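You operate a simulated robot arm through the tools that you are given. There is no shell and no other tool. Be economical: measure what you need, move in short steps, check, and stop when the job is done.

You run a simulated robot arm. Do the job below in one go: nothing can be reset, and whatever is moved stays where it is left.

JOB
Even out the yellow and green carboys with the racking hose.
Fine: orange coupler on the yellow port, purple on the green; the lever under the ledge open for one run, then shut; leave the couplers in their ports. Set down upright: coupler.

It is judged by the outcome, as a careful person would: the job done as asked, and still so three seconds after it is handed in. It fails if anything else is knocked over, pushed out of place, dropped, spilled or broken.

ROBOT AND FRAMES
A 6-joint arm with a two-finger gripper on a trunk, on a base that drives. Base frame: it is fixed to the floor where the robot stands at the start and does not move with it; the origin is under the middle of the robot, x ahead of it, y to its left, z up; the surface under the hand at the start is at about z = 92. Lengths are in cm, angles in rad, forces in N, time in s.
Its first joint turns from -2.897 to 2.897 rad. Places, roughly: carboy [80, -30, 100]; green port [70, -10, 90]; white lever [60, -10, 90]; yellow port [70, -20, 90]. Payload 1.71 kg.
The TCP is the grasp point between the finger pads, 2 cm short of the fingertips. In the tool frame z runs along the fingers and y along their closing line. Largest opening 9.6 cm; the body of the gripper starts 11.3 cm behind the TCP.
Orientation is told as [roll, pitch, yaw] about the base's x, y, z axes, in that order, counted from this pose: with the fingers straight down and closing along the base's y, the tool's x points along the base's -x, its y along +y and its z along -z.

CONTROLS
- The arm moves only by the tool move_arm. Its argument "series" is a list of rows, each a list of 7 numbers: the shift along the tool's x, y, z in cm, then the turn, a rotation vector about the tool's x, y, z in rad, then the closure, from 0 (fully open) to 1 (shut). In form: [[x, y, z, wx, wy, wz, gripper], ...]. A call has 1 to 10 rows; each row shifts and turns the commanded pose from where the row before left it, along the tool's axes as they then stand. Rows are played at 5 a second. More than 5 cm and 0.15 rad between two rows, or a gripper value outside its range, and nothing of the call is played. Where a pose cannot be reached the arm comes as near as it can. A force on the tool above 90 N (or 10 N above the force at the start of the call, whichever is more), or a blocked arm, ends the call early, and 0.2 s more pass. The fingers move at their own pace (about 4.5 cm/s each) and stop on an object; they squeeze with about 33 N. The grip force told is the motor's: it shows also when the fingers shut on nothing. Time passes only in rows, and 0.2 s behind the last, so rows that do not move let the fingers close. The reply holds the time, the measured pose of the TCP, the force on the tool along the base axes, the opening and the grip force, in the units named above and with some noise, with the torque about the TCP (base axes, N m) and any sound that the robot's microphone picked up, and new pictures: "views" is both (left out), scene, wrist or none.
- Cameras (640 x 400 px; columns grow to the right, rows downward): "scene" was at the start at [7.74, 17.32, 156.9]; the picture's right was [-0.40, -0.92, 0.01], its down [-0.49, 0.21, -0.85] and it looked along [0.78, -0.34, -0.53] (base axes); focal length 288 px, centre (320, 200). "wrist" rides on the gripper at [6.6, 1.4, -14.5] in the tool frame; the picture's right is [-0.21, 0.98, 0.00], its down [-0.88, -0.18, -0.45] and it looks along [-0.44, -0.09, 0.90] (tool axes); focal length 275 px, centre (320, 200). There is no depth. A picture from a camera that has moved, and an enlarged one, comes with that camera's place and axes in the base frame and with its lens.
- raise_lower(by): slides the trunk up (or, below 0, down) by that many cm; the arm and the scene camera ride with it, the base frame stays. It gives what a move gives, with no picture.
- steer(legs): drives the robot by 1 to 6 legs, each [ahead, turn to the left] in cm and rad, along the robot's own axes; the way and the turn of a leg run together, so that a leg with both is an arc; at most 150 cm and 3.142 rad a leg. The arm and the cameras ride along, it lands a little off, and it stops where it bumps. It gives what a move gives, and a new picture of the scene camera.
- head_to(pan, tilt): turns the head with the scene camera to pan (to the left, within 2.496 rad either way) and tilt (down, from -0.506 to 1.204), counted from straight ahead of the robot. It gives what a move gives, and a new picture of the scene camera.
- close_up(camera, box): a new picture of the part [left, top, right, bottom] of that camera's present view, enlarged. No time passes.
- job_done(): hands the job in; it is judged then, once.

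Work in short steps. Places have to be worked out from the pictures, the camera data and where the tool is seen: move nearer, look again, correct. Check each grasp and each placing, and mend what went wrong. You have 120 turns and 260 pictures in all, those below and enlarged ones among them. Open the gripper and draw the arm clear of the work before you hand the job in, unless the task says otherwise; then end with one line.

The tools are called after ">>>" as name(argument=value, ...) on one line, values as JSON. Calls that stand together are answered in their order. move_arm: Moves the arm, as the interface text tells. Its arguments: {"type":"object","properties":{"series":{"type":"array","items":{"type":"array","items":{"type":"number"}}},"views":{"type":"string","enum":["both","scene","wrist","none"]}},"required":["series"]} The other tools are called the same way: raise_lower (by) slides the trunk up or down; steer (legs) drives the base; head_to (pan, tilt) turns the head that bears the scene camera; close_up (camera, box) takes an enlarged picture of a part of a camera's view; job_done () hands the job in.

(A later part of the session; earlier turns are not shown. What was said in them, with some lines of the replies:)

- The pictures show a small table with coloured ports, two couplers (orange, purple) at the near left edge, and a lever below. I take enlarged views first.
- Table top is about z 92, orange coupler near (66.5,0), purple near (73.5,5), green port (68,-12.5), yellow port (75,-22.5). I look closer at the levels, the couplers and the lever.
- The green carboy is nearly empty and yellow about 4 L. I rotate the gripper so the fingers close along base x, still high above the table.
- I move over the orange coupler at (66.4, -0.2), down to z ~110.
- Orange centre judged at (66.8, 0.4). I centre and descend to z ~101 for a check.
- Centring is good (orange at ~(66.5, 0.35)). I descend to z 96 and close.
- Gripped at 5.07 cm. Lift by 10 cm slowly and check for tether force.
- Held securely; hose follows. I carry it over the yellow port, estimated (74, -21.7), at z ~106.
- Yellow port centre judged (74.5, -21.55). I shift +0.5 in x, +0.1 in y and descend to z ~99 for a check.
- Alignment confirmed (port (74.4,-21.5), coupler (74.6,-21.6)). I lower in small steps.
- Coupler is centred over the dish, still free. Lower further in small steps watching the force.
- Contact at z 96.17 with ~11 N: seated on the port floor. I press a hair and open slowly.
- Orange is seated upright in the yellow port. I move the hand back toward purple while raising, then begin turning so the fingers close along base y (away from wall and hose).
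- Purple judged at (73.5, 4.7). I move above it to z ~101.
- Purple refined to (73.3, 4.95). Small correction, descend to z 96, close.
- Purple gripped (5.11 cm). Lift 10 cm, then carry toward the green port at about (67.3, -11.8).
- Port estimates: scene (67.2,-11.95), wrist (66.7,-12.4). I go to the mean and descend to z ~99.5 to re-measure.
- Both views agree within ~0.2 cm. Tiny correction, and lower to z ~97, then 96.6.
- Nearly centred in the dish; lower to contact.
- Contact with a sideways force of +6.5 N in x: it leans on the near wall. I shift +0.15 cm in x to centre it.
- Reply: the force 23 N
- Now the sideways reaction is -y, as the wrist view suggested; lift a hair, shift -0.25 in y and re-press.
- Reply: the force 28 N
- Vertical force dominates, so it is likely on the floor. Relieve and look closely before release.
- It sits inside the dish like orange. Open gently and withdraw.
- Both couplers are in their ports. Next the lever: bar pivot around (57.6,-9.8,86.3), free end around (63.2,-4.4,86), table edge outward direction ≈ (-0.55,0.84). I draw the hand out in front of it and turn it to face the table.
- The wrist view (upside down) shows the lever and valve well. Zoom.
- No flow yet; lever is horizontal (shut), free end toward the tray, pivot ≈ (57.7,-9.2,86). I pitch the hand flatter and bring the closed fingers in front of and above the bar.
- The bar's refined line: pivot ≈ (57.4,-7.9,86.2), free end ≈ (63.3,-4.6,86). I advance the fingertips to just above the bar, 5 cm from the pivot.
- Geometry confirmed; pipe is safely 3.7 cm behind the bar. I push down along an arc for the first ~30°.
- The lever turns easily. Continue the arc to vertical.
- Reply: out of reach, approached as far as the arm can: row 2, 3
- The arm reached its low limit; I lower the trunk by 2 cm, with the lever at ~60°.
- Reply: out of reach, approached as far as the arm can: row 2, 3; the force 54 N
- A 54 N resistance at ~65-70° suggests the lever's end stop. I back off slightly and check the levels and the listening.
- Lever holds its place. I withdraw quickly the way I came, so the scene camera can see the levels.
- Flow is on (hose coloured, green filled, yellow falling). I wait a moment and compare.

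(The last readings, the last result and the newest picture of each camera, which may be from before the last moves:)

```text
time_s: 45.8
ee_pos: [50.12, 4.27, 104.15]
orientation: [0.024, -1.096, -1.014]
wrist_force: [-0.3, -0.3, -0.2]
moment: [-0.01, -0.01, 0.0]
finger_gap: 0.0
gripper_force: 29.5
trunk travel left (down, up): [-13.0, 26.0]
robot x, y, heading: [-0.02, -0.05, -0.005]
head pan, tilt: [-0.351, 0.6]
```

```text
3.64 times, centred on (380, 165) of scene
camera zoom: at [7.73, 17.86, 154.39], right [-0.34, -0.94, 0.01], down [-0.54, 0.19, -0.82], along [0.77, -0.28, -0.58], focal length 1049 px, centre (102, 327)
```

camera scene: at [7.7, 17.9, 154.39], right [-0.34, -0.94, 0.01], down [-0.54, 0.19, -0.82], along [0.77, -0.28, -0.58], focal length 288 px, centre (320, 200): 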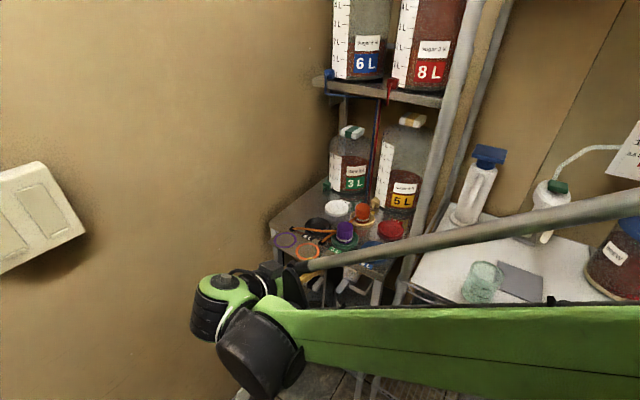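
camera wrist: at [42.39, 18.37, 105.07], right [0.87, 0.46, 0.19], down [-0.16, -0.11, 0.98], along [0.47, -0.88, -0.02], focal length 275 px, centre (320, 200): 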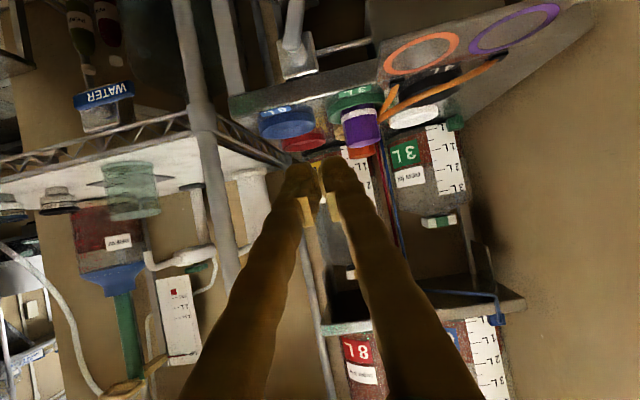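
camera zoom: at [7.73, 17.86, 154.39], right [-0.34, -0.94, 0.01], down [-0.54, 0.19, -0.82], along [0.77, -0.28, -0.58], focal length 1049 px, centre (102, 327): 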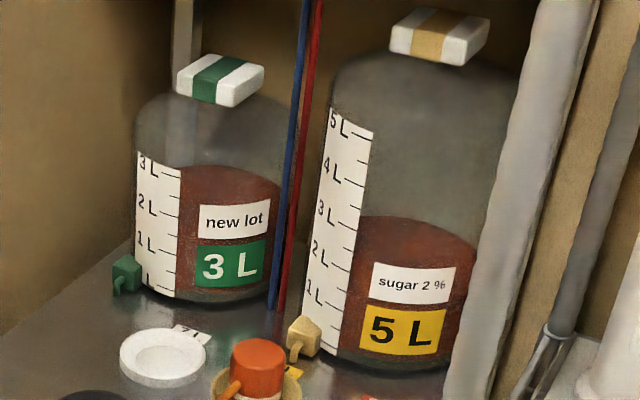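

No further change: the run is finished and evened. Now shut: I lower the trunk 4 cm for reach and come in on the other side of the bar.

>>> raise_lower(by=-4)

>>> move_arm(series=[[2.77, -0.55, 3.43, 0, 0, 0, 1], [2.77, -0.55, 3.43, 0, 0, 0, 1], [2.77, -0.55, 3.43, 0, 0, 0, 1], [2.77, -0.55, 3.43, 0, 0, 0, 1], [0, 0, 0, 0, 0, 0, 1]], views="both")

>>> close_up(camera="wrist", box=[200, 40, 440, 220])

```text
time_s: 46.7
ee_pos: [50.14, 4.16, 100.09]
orientation: [0.025, -1.097, -1.013]
wrist_force: [-0.4, -0.5, -0.2]
moment: [0.06, 0.0, -0.01]
finger_gap: 0.0
gripper_force: 29.5
trunk travel left (down, up): [-9.0, 30.0]
robot x, y, heading: [0.14, -0.08, -0.003]
head pan, tilt: [-0.351, 0.6]
```

```text
time_s: 47.9
ee_pos: [52.24, -2.91, 84.0]
orientation: [0.025, -1.096, -1.01]
wrist_force: [-0.1, 0.2, -0.1]
moment: [0.0, 0.0, -0.02]
finger_gap: 0.0
gripper_force: 29.2
trunk travel left (down, up): [-9.0, 30.0]
robot x, y, heading: [0.18, 0.08, -0.004]
head pan, tilt: [-0.351, 0.6]
camera scene: at [7.71, 17.87, 150.39], right [-0.34, -0.94, 0.01], down [-0.54, 0.19, -0.82], along [0.77, -0.28, -0.58], focal length 288 px, centre (320, 200)
camera wrist: at [44.73, 11.21, 84.95], right [0.87, 0.46, 0.19], down [-0.16, -0.11, 0.98], along [0.47, -0.88, -0.02], focal length 275 px, centre (320, 200)
```

scene: 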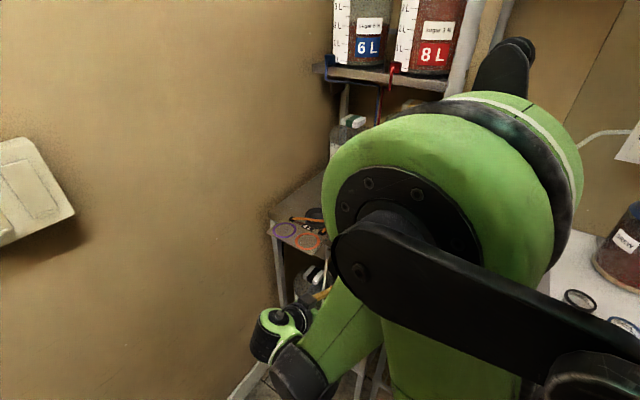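
wrist: 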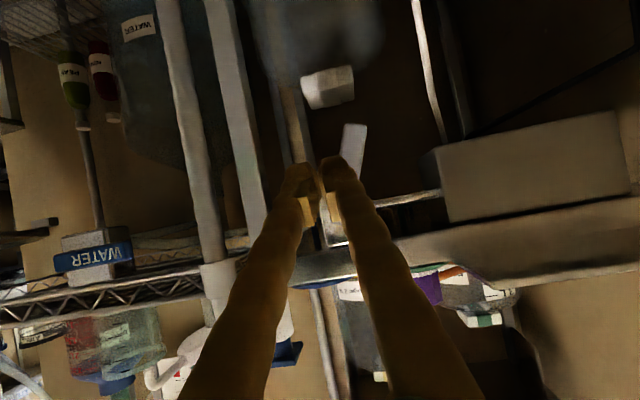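

```text
2.22 times, centred on (320, 130) of wrist
camera zoom: at [44.73, 11.21, 84.95], right [0.87, 0.46, 0.19], down [-0.16, -0.11, 0.98], along [0.47, -0.88, -0.02], focal length 612 px, centre (320, 356)
```

zoom: 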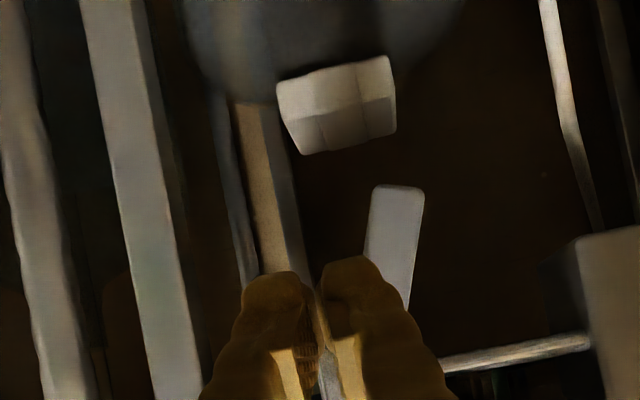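

Lever measured at ~75°. I advance the fingertips on its left side.

>>> move_arm(series=[[0, -0.2, 3.5, 0, 0, 0, 1], [0, -0.1, 3.5, 0, 0, 0, 1], [0, 0, 0, 0, 0, 0, 1]], views="none")

>>> close_up(camera="wrist", box=[200, 40, 440, 220])

```text
time_s: 48.7
ee_pos: [55.67, -8.25, 81.07]
orientation: [0.023, -1.096, -1.01]
wrist_force: [-1.5, -1.8, -0.4]
moment: [0.01, 0.03, 0.0]
finger_gap: 0.01
gripper_force: 29.3
out of reach, approached as far as the arm can: row 2
trunk travel left (down, up): [-9.0, 30.0]
robot x, y, heading: [-0.29, 0.22, 0.001]
head pan, tilt: [-0.351, 0.6]
```

```text
2.22 times, centred on (320, 130) of wrist
camera zoom: at [47.96, 5.88, 82.05], right [0.87, 0.46, 0.19], down [-0.16, -0.11, 0.98], along [0.47, -0.88, -0.03], focal length 612 px, centre (320, 356)
```

zoom: 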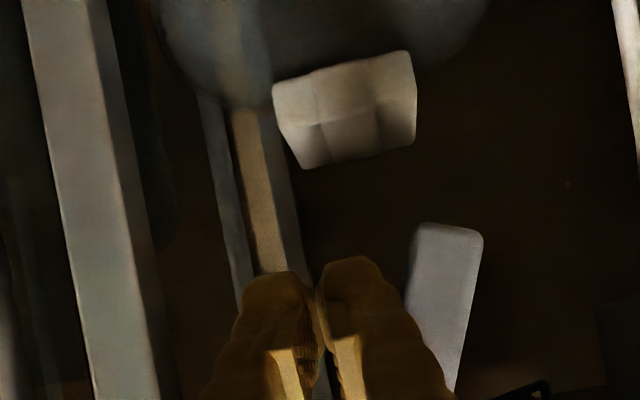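

Fingers are left of the bar. I sweep right and up to turn it back toward horizontal.

>>> move_arm(series=[[0, 1.2, 0, 0, 0, 0, 1], [-0.06, 1.14, -0.03, 0, 0, 0, 1], [-0.32, 1.37, -0.16, 0, 0, 0, 1], [-0.62, 1.23, -0.32, 0, 0, 0, 1], [0, 0, 0, 0, 0, 0, 1]], views="none")

>>> close_up(camera="wrist", box=[200, 40, 440, 220])

```text
time_s: 49.9
ee_pos: [59.79, -5.3, 82.24]
orientation: [0.024, -1.096, -1.012]
wrist_force: [0.0, 1.4, -1.4]
moment: [-0.01, -0.01, 0.01]
finger_gap: 0.0
gripper_force: 29.6
trunk travel left (down, up): [-9.0, 30.0]
robot x, y, heading: [-0.09, -0.37, -0.002]
head pan, tilt: [-0.351, 0.6]
```

```text
2.22 times, centred on (320, 130) of wrist
camera zoom: at [52.09, 8.67, 83.15], right [0.87, 0.46, 0.19], down [-0.16, -0.11, 0.98], along [0.47, -0.88, -0.02], focal length 612 px, centre (320, 356)
```

zoom: 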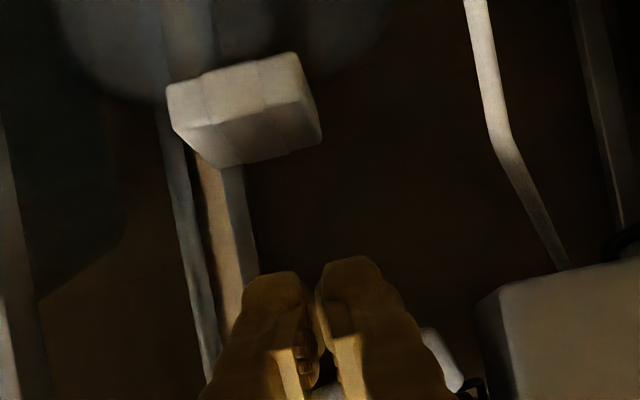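

Working. Continue up to horizontal.

>>> move_arm(series=[[-0.89, 0.9, -0.45, 0, 0, 0, 1], [-1.09, 0.6, -0.55, 0, 0, 0, 1], [-0.18, 0, -0.09, 0, 0, 0, 1], [0, 0, 0, 0, 0, 0, 1]], views="wrist")

>>> close_up(camera="wrist", box=[200, 60, 440, 240])

```text
time_s: 50.8
ee_pos: [60.22, -4.42, 84.31]
orientation: [0.049, -1.077, -1.033]
wrist_force: [50.3, -7.6, -160.5]
moment: [1.69, 1.83, 0.99]
finger_gap: 0.58
gripper_force: 29.2
trunk travel left (down, up): [-9.0, 30.0]
robot x, y, heading: [-0.04, -0.17, -0.003]
head pan, tilt: [-0.351, 0.6]
stopped in row 4: the force on the tool passed its limit at 94 N (the readings are from after the stop); the commanded pose is now the measured one
camera wrist: at [52.54, 9.58, 85.51], right [0.87, 0.45, 0.2], down [-0.16, -0.13, 0.98], along [0.47, -0.88, -0.04], focal length 275 px, centre (320, 200)
```

wrist: 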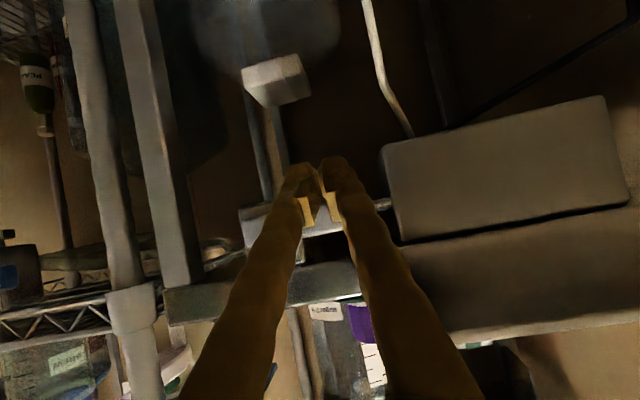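

```text
2.22 times, centred on (320, 150) of wrist
camera zoom: at [52.54, 9.58, 85.51], right [0.87, 0.45, 0.2], down [-0.16, -0.13, 0.98], along [0.47, -0.88, -0.04], focal length 612 px, centre (320, 311)
```

zoom: 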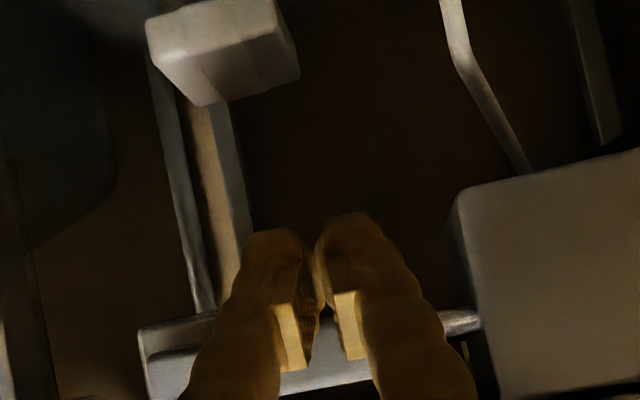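

The lever has hit its shut stop (high force). Ease down at once, then withdraw.

>>> move_arm(series=[[0.6, 0, 0.3, 0, 0, 0, 1], [0.5, 0, 0.2, 0, 0, 0, 1], [0, 0, 0, 0, 0, 0, 1]], views="none")

>>> close_up(camera="wrist", box=[200, 60, 440, 240])

```text
time_s: 51.6
ee_pos: [59.44, -4.83, 84.14]
orientation: [0.051, -1.097, -1.042]
wrist_force: [-3.5, 5.0, -19.6]
moment: [0.16, 0.21, 0.0]
finger_gap: 0.0
gripper_force: 29.5
trunk travel left (down, up): [-9.0, 30.0]
robot x, y, heading: [0.24, -0.03, 0.007]
head pan, tilt: [-0.351, 0.6]
```

```text
2.22 times, centred on (320, 150) of wrist
camera zoom: at [51.96, 9.36, 85.08], right [0.87, 0.45, 0.21], down [-0.17, -0.12, 0.98], along [0.46, -0.89, -0.02], focal length 612 px, centre (320, 311)
```

zoom: 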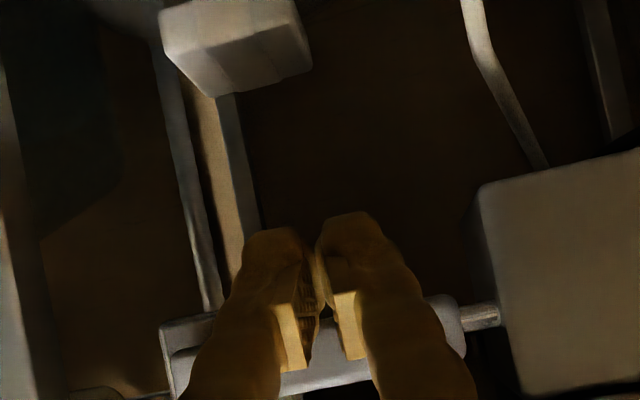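

Residual 20 N upward contact; lever appears horizontal. I lower a bit more and back straight out, then look.

>>> move_arm(series=[[0.7, 0, 0.35, 0, 0, 0, 1], [0.3, 0, -2, 0, 0, 0, 1], [1, 0, -4.5, 0, 0, 0, 1], [0, 0, -4.5, 0, 0, 0, 1]], views="wrist")

>>> close_up(camera="wrist", box=[200, 60, 440, 240])

```text
time_s: 52.6
ee_pos: [53.86, 4.07, 87.22]
orientation: [0.052, -1.094, -1.041]
wrist_force: [0.3, 0.4, 0.8]
moment: [-0.01, 0.04, -0.05]
finger_gap: 0.01
gripper_force: 29.6
trunk travel left (down, up): [-9.0, 30.0]
robot x, y, heading: [-0.04, 0.01, -0.002]
head pan, tilt: [-0.351, 0.6]
camera wrist: at [46.26, 18.22, 88.18], right [0.87, 0.45, 0.21], down [-0.17, -0.12, 0.98], along [0.47, -0.88, -0.02], focal length 275 px, centre (320, 200)
```

wrist: 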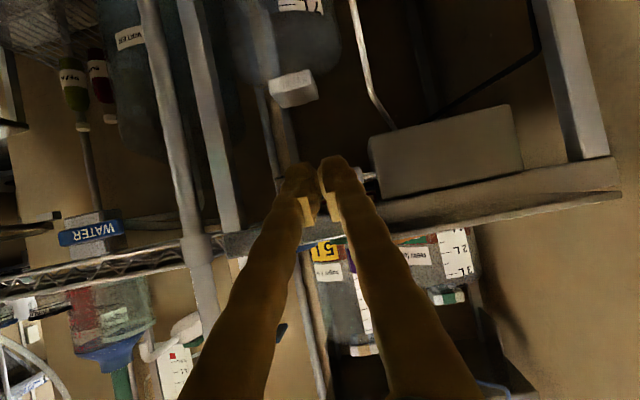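

```text
2.22 times, centred on (320, 150) of wrist
camera zoom: at [46.26, 18.22, 88.18], right [0.87, 0.45, 0.21], down [-0.17, -0.12, 0.98], along [0.47, -0.88, -0.02], focal length 612 px, centre (320, 311)
```

zoom: 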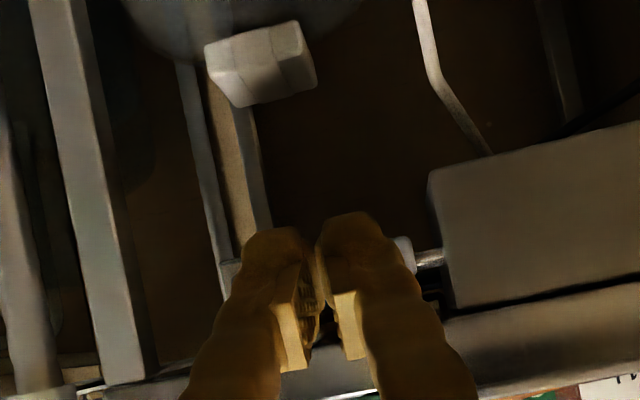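

The lever looks horizontal again. I raise the arm clear and put the trunk back up, then verify everything.

>>> move_arm(series=[[-3.3, -0.8, -2.8, 0, 0, 0, 0.8], [-3.3, -0.8, -2.8, 0, 0, 0, 0.5], [-3.3, -0.8, -2.8, 0, 0, 0, 0.3], [-3.3, -0.8, -2.8, 0, 0, 0, 0.2], [-3.3, -0.8, -2.8, 0, 0, 0, 0.2], [0, 0, 0, 0, 0.15, 0, 0.2], [0, 0, 0, 0, 0.15, 0, 0], [0, 0, 0, 0, 0.15, 0, 0]])

>>> raise_lower(by=6)

>>> close_up(camera="wrist", box=[200, 0, 500, 200])

>>> close_up(camera="scene", box=[260, 110, 460, 270])

```text
time_s: 54.4
ee_pos: [47.26, 5.78, 108.15]
orientation: [0.031, -0.645, -1.009]
wrist_force: [0.0, 0.4, 0.1]
moment: [0.04, 0.0, 0.0]
finger_gap: 9.63
gripper_force: 0.1
trunk travel left (down, up): [-9.0, 30.0]
robot x, y, heading: [0.3, -0.03, -0.0]
head pan, tilt: [-0.351, 0.6]
camera scene: at [7.65, 17.88, 150.39], right [-0.34, -0.94, 0.01], down [-0.54, 0.19, -0.82], along [0.77, -0.28, -0.58], focal length 288 px, centre (320, 200)
camera wrist: at [40.64, 18.14, 116.03], right [0.91, 0.39, 0.15], down [0.06, -0.48, 0.88], along [0.42, -0.79, -0.46], focal length 275 px, centre (320, 200)
```

scene: 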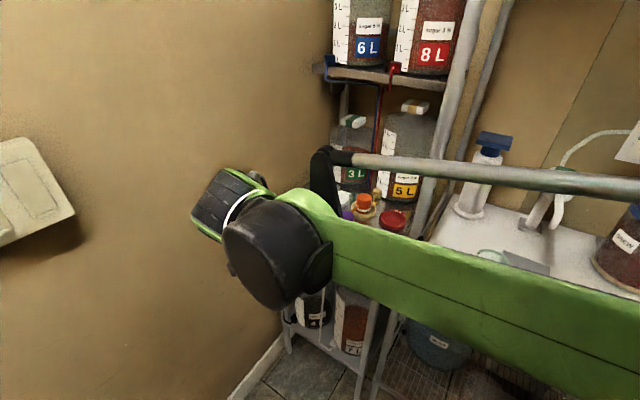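
wrist: 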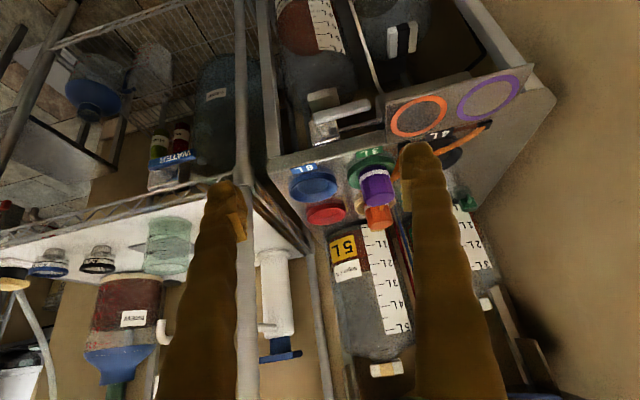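

```text
time_s: 55.4
ee_pos: [47.4, 5.73, 114.17]
orientation: [0.031, -0.646, -1.011]
wrist_force: [0.3, 1.1, -0.3]
moment: [-0.01, -0.01, 0.03]
finger_gap: 9.59
gripper_force: 0.0
trunk travel left (down, up): [-15.0, 24.0]
robot x, y, heading: [0.03, 0.05, 0.002]
head pan, tilt: [-0.351, 0.6]
```

```text
2.00 times, centred on (350, 100) of wrist
camera zoom: at [40.64, 18.14, 121.96], right [0.91, 0.39, 0.15], down [0.06, -0.47, 0.88], along [0.42, -0.79, -0.45], focal length 551 px, centre (260, 400)
```

zoom: 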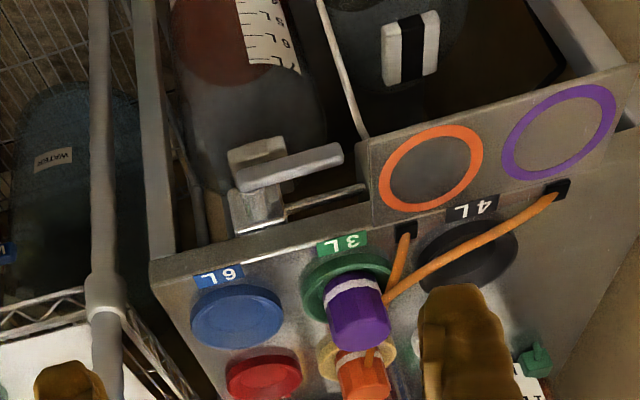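

```text
2.50 times, centred on (360, 190) of scene
camera zoom: at [7.74, 17.87, 156.38], right [-0.34, -0.94, 0.01], down [-0.54, 0.19, -0.82], along [0.77, -0.28, -0.58], focal length 721 px, centre (220, 225)
```

zoom: 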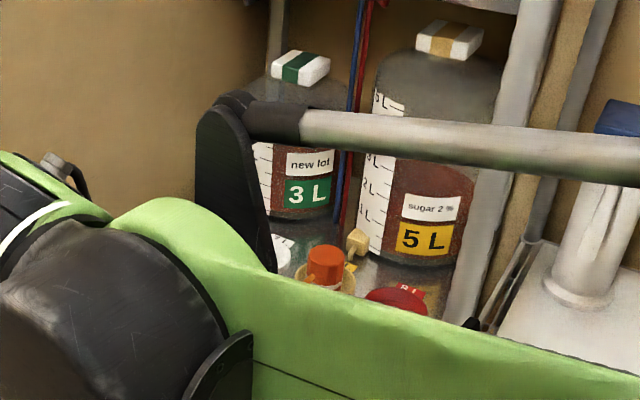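

Lever is back to horizontal. Final check on both couplers.

>>> close_up(camera="wrist", box=[320, 110, 420, 210])

>>> close_up(camera="wrist", box=[300, 60, 400, 120])

```text
4.00 times, centred on (370, 160) of wrist
camera zoom: at [40.64, 18.14, 121.96], right [0.91, 0.39, 0.15], down [0.06, -0.47, 0.88], along [0.42, -0.79, -0.45], focal length 1101 px, centre (120, 360)
```

zoom: 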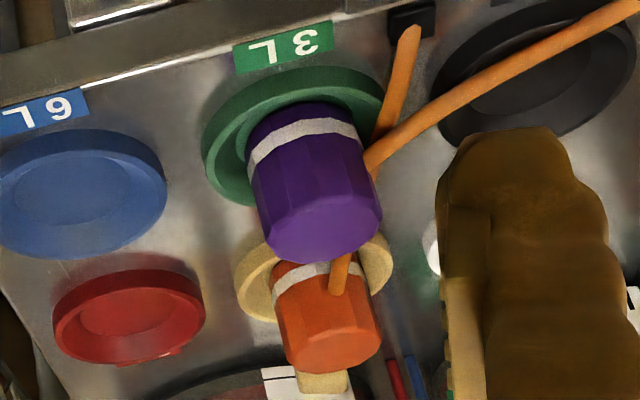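

```text
6.40 times, centred on (350, 90) of wrist
camera zoom: at [40.64, 18.14, 121.96], right [0.91, 0.39, 0.15], down [0.06, -0.47, 0.88], along [0.42, -0.79, -0.45], focal length 1762 px, centre (128, 904)
```

zoom: 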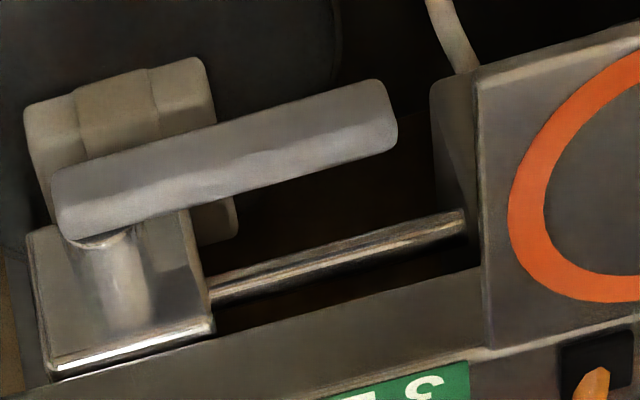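

Both couplers sit upright in their ports, the lever is shut, the carboys are evened out, and the gripper is open and clear. I hand it in.

>>> job_done()

```text
The job is handed in.
```

I evened out the yellow and green carboys. The orange coupler is in the yellow port and the purple in the green, both upright; the lever was opened for one run and is shut again. It met its shut stop at about 160 N before I backed off, with no damage visible.
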